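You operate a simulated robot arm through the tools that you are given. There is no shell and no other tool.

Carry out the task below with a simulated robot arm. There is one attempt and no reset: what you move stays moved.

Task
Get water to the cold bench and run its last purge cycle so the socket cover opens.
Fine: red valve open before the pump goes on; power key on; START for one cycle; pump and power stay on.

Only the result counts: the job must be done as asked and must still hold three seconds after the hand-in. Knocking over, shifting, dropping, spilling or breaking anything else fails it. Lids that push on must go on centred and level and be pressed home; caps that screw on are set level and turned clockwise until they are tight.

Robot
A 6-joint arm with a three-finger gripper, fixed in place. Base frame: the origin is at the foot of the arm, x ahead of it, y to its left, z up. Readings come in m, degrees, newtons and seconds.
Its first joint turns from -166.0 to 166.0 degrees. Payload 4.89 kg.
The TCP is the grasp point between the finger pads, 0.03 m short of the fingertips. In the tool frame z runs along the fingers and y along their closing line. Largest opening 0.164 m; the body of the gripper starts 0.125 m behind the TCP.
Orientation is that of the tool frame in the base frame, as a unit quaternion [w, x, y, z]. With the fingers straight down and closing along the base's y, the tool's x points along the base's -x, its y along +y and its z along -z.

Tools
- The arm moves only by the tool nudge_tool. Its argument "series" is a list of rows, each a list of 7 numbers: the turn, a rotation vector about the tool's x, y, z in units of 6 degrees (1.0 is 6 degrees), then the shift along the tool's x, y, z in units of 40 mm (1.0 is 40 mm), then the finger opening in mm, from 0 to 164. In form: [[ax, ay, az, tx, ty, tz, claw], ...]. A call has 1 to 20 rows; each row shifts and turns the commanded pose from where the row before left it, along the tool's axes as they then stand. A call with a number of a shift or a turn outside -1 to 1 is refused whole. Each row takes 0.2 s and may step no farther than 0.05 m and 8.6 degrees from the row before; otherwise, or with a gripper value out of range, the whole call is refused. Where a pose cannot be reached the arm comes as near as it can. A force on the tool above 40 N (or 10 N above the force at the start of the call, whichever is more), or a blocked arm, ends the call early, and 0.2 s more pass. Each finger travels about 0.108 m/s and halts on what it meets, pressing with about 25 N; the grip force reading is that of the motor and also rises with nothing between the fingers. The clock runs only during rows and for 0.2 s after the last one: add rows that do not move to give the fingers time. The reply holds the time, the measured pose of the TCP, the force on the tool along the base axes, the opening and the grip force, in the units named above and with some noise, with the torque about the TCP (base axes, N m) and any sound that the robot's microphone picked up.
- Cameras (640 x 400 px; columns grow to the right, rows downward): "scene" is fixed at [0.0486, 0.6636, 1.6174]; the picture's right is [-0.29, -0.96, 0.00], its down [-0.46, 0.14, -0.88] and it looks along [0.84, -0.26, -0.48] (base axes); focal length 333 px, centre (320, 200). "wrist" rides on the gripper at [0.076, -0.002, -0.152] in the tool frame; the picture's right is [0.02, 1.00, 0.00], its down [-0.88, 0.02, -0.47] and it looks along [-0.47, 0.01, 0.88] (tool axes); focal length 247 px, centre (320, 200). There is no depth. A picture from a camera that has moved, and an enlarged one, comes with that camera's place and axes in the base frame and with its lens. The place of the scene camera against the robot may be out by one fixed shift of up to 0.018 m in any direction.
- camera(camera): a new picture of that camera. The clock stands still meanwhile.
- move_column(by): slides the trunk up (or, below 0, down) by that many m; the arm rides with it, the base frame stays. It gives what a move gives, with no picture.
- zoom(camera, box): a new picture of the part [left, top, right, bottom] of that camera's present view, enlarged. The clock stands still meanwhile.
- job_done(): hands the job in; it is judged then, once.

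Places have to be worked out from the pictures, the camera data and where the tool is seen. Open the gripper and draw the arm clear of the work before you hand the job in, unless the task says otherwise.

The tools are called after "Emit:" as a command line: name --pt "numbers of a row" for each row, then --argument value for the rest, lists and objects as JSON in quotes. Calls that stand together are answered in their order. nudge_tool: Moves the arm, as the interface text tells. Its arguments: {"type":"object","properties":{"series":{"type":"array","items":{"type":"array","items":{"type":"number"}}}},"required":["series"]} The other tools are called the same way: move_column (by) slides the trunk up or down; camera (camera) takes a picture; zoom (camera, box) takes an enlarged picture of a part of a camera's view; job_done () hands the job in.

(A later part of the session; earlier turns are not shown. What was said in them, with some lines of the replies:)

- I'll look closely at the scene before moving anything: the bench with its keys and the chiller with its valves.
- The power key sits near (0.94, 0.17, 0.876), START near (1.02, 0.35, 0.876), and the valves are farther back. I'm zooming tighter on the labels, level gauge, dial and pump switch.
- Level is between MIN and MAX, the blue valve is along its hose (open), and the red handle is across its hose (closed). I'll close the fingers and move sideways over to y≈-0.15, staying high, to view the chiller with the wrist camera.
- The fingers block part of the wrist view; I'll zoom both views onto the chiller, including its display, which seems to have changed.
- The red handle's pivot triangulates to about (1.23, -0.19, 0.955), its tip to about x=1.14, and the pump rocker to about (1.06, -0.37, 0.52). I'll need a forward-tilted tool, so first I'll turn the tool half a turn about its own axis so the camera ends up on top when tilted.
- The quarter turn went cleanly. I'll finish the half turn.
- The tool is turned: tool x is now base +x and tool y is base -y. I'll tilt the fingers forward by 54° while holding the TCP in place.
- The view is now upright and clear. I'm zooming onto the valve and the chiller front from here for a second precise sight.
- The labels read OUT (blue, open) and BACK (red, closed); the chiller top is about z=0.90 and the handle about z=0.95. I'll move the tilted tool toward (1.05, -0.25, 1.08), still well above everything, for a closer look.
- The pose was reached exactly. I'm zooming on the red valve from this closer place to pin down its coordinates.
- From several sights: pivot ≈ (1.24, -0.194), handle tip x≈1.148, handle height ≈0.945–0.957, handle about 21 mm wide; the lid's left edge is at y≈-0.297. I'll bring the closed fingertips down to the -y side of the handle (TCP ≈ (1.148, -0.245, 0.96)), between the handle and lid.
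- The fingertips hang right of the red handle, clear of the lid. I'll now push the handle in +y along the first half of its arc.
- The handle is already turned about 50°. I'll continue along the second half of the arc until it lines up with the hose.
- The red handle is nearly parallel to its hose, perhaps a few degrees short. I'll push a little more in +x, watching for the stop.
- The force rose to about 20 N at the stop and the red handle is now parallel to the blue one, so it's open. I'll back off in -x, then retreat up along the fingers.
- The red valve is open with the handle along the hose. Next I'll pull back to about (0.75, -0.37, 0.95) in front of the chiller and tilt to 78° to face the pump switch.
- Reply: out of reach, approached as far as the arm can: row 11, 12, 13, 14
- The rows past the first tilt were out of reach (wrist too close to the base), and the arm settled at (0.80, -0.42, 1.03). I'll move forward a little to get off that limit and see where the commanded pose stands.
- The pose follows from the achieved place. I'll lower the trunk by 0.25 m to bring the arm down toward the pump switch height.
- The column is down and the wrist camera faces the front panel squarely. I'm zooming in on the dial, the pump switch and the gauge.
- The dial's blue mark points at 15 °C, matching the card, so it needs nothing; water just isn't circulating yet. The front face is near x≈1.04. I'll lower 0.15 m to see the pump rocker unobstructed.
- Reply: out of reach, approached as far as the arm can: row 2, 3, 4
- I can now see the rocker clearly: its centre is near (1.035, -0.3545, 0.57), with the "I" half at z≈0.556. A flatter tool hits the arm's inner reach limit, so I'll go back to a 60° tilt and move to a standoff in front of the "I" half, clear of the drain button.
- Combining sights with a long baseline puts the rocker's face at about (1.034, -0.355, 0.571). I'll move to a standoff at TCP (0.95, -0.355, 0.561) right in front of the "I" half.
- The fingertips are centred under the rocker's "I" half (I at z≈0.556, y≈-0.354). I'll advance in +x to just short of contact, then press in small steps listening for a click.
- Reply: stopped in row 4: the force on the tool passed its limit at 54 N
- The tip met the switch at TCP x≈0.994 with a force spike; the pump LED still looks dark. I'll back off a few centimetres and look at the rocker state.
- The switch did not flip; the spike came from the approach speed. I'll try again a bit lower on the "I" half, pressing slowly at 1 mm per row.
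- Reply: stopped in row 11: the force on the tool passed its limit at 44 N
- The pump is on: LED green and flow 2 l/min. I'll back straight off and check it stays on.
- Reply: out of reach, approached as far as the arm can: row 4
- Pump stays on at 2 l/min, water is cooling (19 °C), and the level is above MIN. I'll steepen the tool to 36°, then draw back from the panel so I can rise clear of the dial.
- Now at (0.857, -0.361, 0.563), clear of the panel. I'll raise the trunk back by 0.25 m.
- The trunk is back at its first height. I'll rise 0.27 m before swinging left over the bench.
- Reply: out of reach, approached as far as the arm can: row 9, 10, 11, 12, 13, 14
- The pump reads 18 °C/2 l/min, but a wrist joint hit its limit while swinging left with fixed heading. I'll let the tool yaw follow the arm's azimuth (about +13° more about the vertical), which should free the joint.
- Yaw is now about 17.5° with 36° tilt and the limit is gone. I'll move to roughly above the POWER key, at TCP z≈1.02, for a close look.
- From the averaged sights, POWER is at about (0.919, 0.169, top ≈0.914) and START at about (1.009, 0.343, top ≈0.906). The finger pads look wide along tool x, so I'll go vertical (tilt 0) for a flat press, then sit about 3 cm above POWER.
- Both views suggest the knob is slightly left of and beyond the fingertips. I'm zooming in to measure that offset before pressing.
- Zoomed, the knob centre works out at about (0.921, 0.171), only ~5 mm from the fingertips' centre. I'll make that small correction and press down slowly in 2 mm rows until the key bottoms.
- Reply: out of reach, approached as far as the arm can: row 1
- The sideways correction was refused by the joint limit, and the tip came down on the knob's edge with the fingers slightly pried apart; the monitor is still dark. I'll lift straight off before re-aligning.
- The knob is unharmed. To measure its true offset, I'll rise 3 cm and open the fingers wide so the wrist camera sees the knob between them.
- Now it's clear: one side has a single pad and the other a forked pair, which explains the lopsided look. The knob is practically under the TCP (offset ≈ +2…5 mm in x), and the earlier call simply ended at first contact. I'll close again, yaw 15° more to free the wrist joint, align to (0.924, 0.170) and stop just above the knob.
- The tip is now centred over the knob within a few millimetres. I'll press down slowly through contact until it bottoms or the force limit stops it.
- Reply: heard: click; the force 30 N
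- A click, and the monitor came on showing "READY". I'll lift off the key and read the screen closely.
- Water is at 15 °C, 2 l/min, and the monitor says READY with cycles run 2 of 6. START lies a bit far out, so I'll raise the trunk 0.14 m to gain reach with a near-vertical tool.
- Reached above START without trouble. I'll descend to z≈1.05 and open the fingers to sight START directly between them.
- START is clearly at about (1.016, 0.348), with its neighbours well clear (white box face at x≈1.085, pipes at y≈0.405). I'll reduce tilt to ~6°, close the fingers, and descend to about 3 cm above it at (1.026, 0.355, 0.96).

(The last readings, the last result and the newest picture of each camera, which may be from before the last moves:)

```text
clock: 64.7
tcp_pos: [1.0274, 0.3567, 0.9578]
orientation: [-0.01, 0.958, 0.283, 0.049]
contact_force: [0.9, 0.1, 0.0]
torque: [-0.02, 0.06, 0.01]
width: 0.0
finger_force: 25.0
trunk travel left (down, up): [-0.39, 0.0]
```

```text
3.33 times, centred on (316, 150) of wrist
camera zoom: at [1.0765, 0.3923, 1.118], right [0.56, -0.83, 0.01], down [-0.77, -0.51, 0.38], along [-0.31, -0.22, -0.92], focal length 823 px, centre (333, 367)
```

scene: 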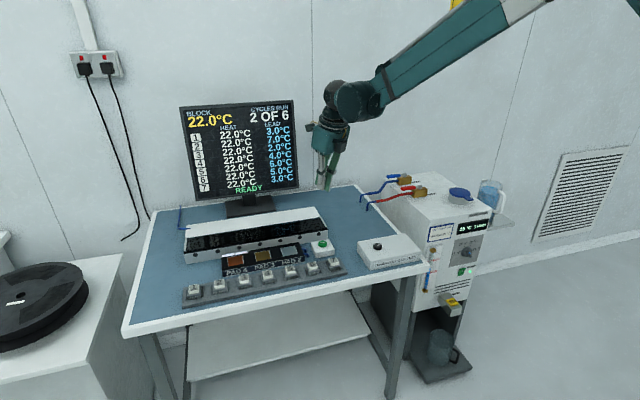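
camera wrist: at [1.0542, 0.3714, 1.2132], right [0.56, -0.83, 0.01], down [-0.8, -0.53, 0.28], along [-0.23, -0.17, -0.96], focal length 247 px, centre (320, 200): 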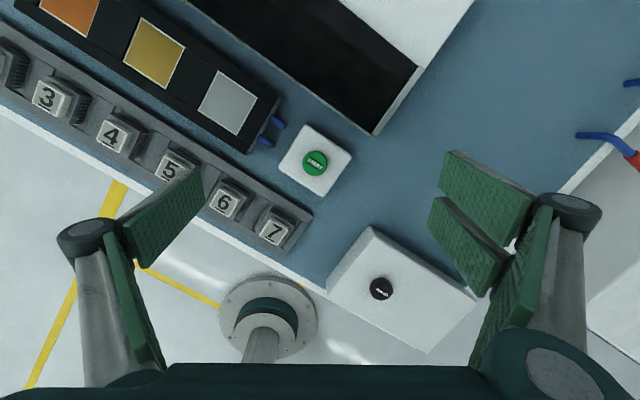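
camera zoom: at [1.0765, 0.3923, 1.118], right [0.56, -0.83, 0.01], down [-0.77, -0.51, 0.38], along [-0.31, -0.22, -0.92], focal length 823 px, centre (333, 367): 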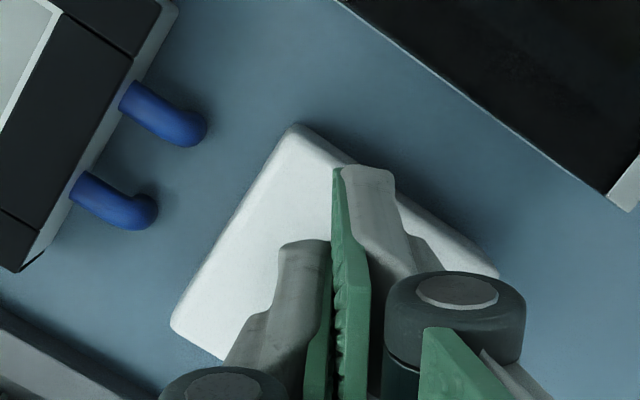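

Projected straight down, the fork pad lands on START's centre. I'll press once, slowly.

Emit:
nudge_tool --pt "0 0 0 0 0 0.075 0" --pt "0 0 0 0 0 0.075 0" --pt "0 0 0 0 0 0.075 0" --pt "0 0 0 0 0 0.075 0" --pt "0 0 0 0 0 0.075 0" --pt "0 0 0 0 0 0.0375 0" --pt "0 0 0 0 0 0.0375 0" --pt "0 0 0 0 0 0.0375 0" --pt "0 0 0 0 0 0.0375 0" --pt "0 0 0 0 0 0.0375 0" --pt "0 0 0 0 0 0.0375 0"

Emit:
zoom --camera "scene" --box '[288, 210, 368, 260]'

Emit:
camera --camera "scene"

```text
clock: 67.1
tcp_pos: [1.0284, 0.3566, 0.9367]
orientation: [-0.009, 0.958, 0.283, 0.05]
contact_force: [0.5, 0.5, -0.5]
torque: [0.01, -0.03, 0.02]
width: 0.0
finger_force: 25.1
trunk travel left (down, up): [-0.39, 0.0]
```

```text
8.00 times, centred on (328, 235) of scene
camera zoom: at [0.0486, 0.6636, 1.6174], right [-0.29, -0.96, 0.0], down [-0.46, 0.14, -0.88], along [0.84, -0.26, -0.48], focal length 2663 px, centre (256, -80)
```

zoom: 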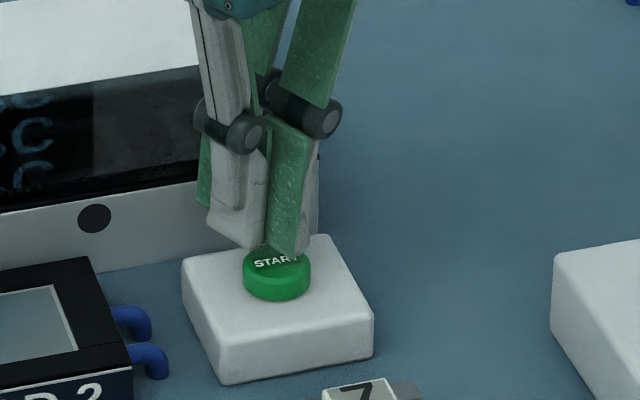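

```text
taken
```

scene: 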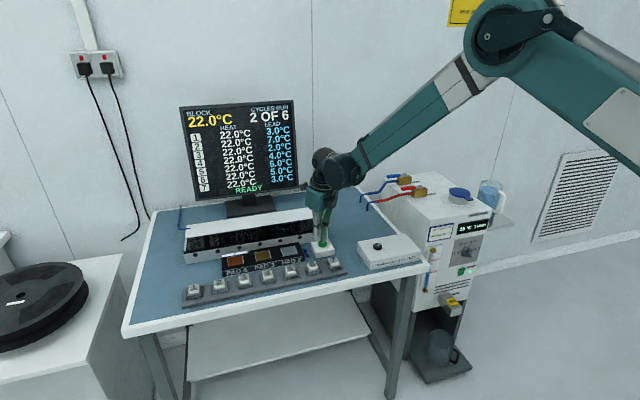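

No contact yet; the pad hovers just above the button, well aligned. I'll continue the slow press.

Emit:
nudge_tool --pt "0 0 0 0 0 0.0375 0" --pt "0 0 0 0 0 0.0375 0" --pt "0 0 0 0 0 0.0375 0" --pt "0 0 0 0 0 0.0375 0" --pt "0 0 0 0 0 0.0375 0" --pt "0 0 0 0 0 0.0375 0" --pt "0 0 0 0 0 0.0375 0" --pt "0 0 0 0 0 0.0375 0"

Emit:
zoom --camera "scene" --box '[288, 210, 368, 260]'

Emit:
zoom --camera "scene" --box '[172, 95, 308, 205]'

```text
clock: 68.9
tcp_pos: [1.0303, 0.3574, 0.9248]
orientation: [-0.009, 0.958, 0.283, 0.048]
contact_force: [-0.5, -0.7, 4.3]
torque: [-0.1, 0.09, 0.04]
width: 0.0
finger_force: 25.1
trunk travel left (down, up): [-0.39, 0.0]
heard: click
```

```text
8.00 times, centred on (328, 235) of scene
camera zoom: at [0.0486, 0.6636, 1.6174], right [-0.29, -0.96, 0.0], down [-0.46, 0.14, -0.88], along [0.84, -0.26, -0.48], focal length 2663 px, centre (256, -80)
```

zoom: 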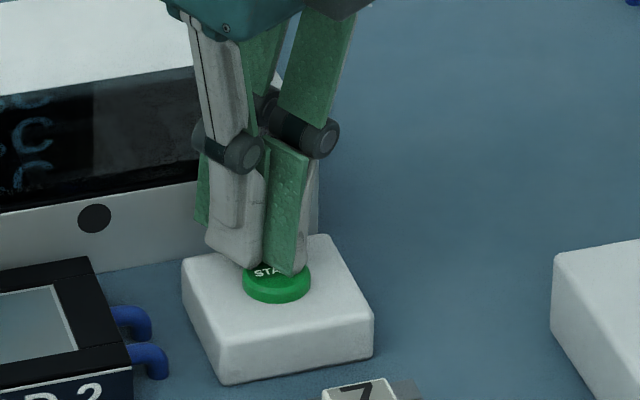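

```text
3.64 times, centred on (240, 150) of scene
camera zoom: at [0.0486, 0.6636, 1.6174], right [-0.29, -0.96, 0.0], down [-0.46, 0.14, -0.88], along [0.84, -0.26, -0.48], focal length 1210 px, centre (611, 382)
```

zoom: 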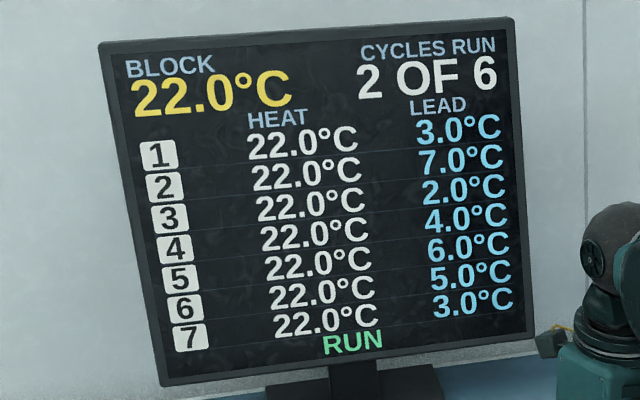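

A click and the monitor shows RUN. I'll lift straight off the button and wait clear above while the cycle runs.

Emit:
nudge_tool --pt "0 0 0 0 0 -0.15 0" --pt "0 0 0 0 0 -0.5 0" --pt "0 0 0 0 0 -0.8 0" --pt "0 0 0 0 0 -0.8 0" --pt "0 0 0 0 0 -0.8 0" --pt "0 0 0 0 0 -0.8 0" --pt "0 0 0 0 0 0 0"

Emit:
camera --camera "scene"

Emit:
zoom --camera "scene" --box '[172, 95, 308, 205]'

```text
clock: 70.5
tcp_pos: [1.0159, 0.3494, 1.0789]
orientation: [-0.01, 0.958, 0.282, 0.05]
contact_force: [0.0, 0.3, 1.0]
torque: [0.03, -0.08, 0.01]
width: 0.0
finger_force: 25.1
trunk travel left (down, up): [-0.39, 0.0]
```

```text
taken
```

scene: 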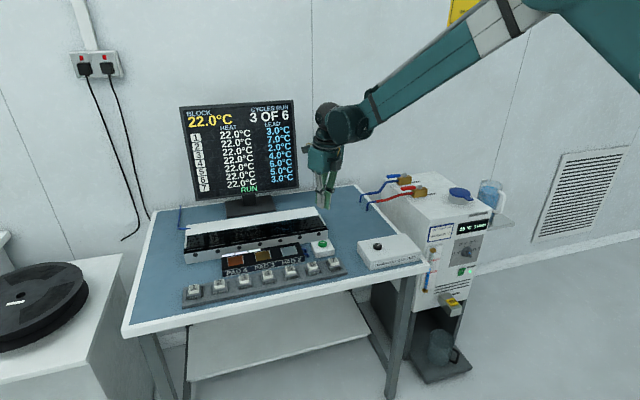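

```text
3.64 times, centred on (240, 150) of scene
camera zoom: at [0.0486, 0.6636, 1.6174], right [-0.29, -0.96, 0.0], down [-0.46, 0.14, -0.88], along [0.84, -0.26, -0.48], focal length 1210 px, centre (611, 382)
```

zoom: 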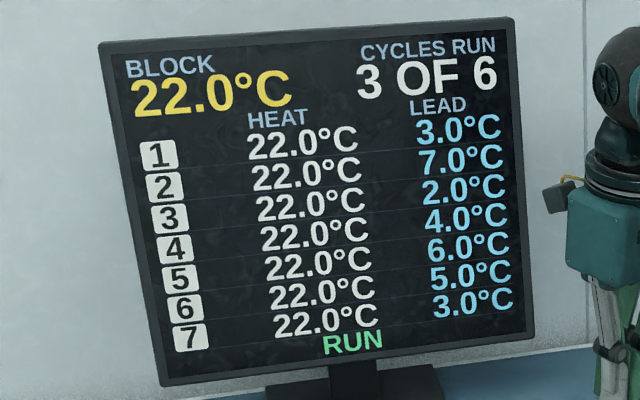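

The cycle count went from 2 to 3 and it's still in RUN. I'll draw the arm back and up, clear of the bench, while watching the state.

Emit:
nudge_tool --pt "0 0 0 -0.728 -0.096 -0.41 0" --pt "0 0 0 -0.728 -0.096 -0.41 0" --pt "0 0 0 -0.728 -0.096 -0.41 0" --pt "0 0 0 -0.728 -0.096 -0.41 0" --pt "0 0 0 -0.728 -0.096 -0.41 0" --pt "0 0 0 -0.728 -0.096 -0.41 0" --pt "0 0 0 -0.728 -0.096 -0.41 0" --pt "0 0 0 -0.728 -0.096 -0.41 0"

Emit:
camera --camera "scene"

Emit:
zoom --camera "scene" --box '[172, 95, 308, 205]'

Emit:
zoom --camera "scene" --box '[180, 200, 340, 300]'

```text
clock: 72.3
tcp_pos: [0.791, 0.246, 1.1841]
orientation: [-0.01, 0.958, 0.283, 0.049]
contact_force: [0.4, 0.4, -0.3]
torque: [-0.02, 0.09, 0.01]
width: 0.0
finger_force: 25.0
trunk travel left (down, up): [-0.39, 0.0]
```

```text
taken
```

scene: 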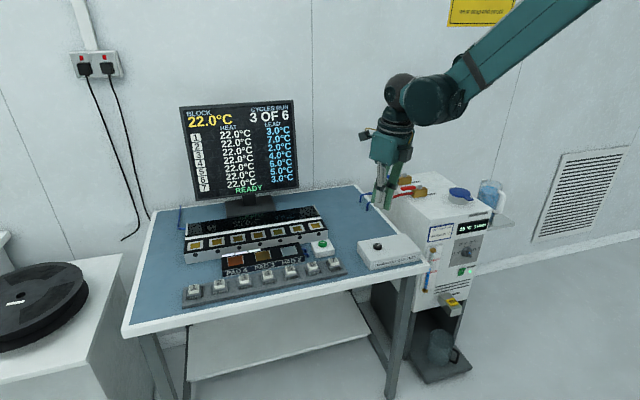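

```text
3.64 times, centred on (240, 150) of scene
camera zoom: at [0.0486, 0.6636, 1.6174], right [-0.29, -0.96, 0.0], down [-0.46, 0.14, -0.88], along [0.84, -0.26, -0.48], focal length 1210 px, centre (611, 382)
```

zoom: 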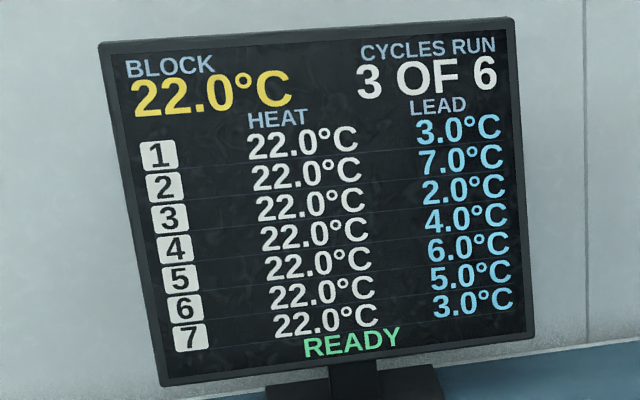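

```text
4.00 times, centred on (260, 250) of scene
camera zoom: at [0.0486, 0.6636, 1.6174], right [-0.29, -0.96, 0.0], down [-0.46, 0.14, -0.88], along [0.84, -0.26, -0.48], focal length 1332 px, centre (560, 0)
```

zoom: 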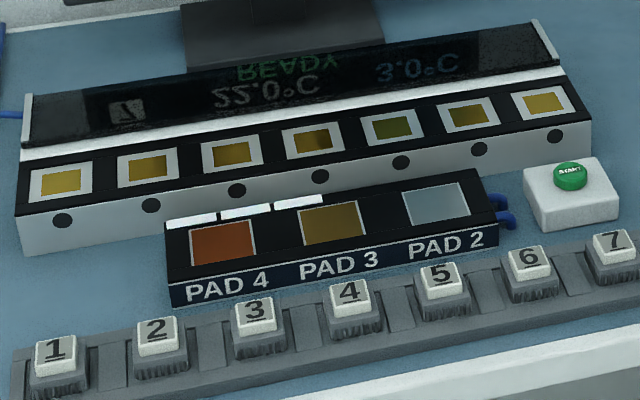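

The cover has slid back, the seven sockets are exposed, and the bench is READY at 3 cycles. I'll open the gripper, draw a bit further back, and check the chiller state once more.

Emit:
nudge_tool --pt "0 0 0 -0.5 0 -0.3 80" --pt "0 0 0 -0.5 0 -0.3 120" --pt "0 0 0 0 0 0 120" --pt "0 0 0 0 0 0 120" --pt "0 0 0 0 0 0 120" --pt "0 0 0 0 0 0 120"

Emit:
camera --camera "scene"

Emit:
zoom --camera "scene" --box '[356, 165, 516, 265]'

Emit:
zoom --camera "scene" --box '[340, 215, 500, 315]'

Emit:
zoom --camera "scene" --box '[172, 95, 308, 205]'

```text
clock: 73.7
tcp_pos: [0.7544, 0.2224, 1.2039]
orientation: [-0.009, 0.958, 0.282, 0.048]
contact_force: [-0.9, 0.0, 0.7]
torque: [0.01, -0.05, -0.01]
width: 0.1201
finger_force: 0.0
trunk travel left (down, up): [-0.39, 0.0]
```

```text
taken
```

scene: 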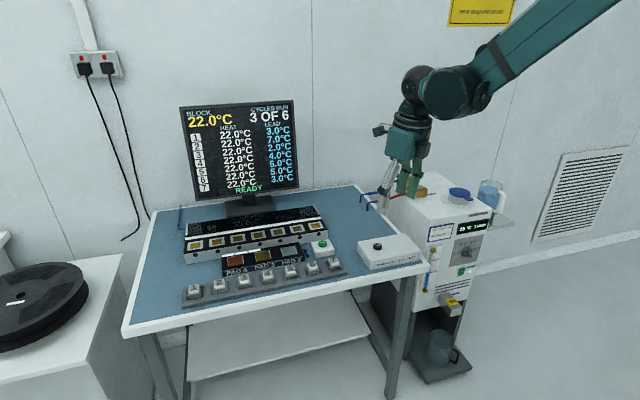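

```text
4.00 times, centred on (436, 215) of scene
camera zoom: at [0.0486, 0.6636, 1.6174], right [-0.29, -0.96, 0.0], down [-0.46, 0.14, -0.88], along [0.84, -0.26, -0.48], focal length 1332 px, centre (-144, 140)
```

zoom: 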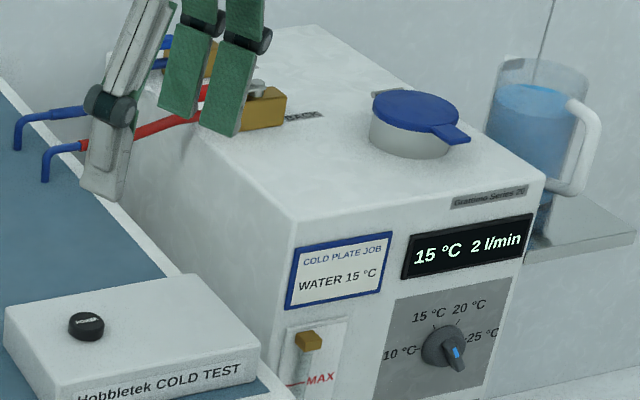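

```text
4.00 times, centred on (420, 265) of scene
camera zoom: at [0.0486, 0.6636, 1.6174], right [-0.29, -0.96, 0.0], down [-0.46, 0.14, -0.88], along [0.84, -0.26, -0.48], focal length 1332 px, centre (-80, -60)
```

zoom: 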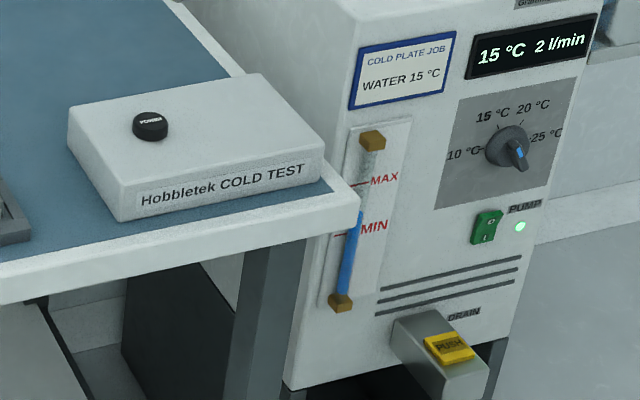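

```text
3.64 times, centred on (240, 150) of scene
camera zoom: at [0.0486, 0.6636, 1.6174], right [-0.29, -0.96, 0.0], down [-0.46, 0.14, -0.88], along [0.84, -0.26, -0.48], focal length 1210 px, centre (611, 382)
```

zoom: 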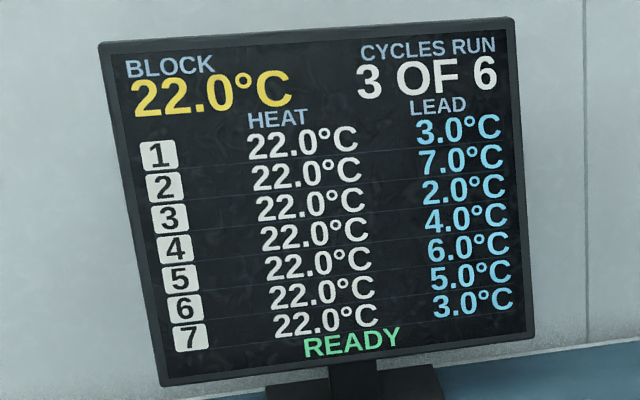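

Everything holds: water is flowing (15 °C, 2 l/min), the pump LED is lit, the red valve is open, and the bench power is on. One cycle was run (now READY) and the socket cover is open. The gripper is open and the arm is clear, so I'm handing the job in.

Emit:
job_done

```text
The job is handed in.
```

The socket cover is open, and the bench shows READY after one START cycle. I've handed the job in and haven't seen the verdict.

- **Order:** the red valve was fully open before the pump went on. I then pressed the power key and, last, START once.
- **Water:** the pump is still running at 2 l/min and 15 °C, matching the card. The tank level is above MIN.
- **Cycle count:** it went from 2 of 6 to 3 of 6. The cover opened after that cycle, so I didn't press START again.
- **Pump switch:** it took two pushes. The first met the switch without flipping it, and the second turned the pump on.
- **Power key:** it also took two tries. The first only touched the key's edge and stopped short.
- **Left alone:** I didn't touch the temperature dial, the blue valve, the lid, the jug, the drain button or the numbered keys.

The gripper is open and the arm is drawn clear.
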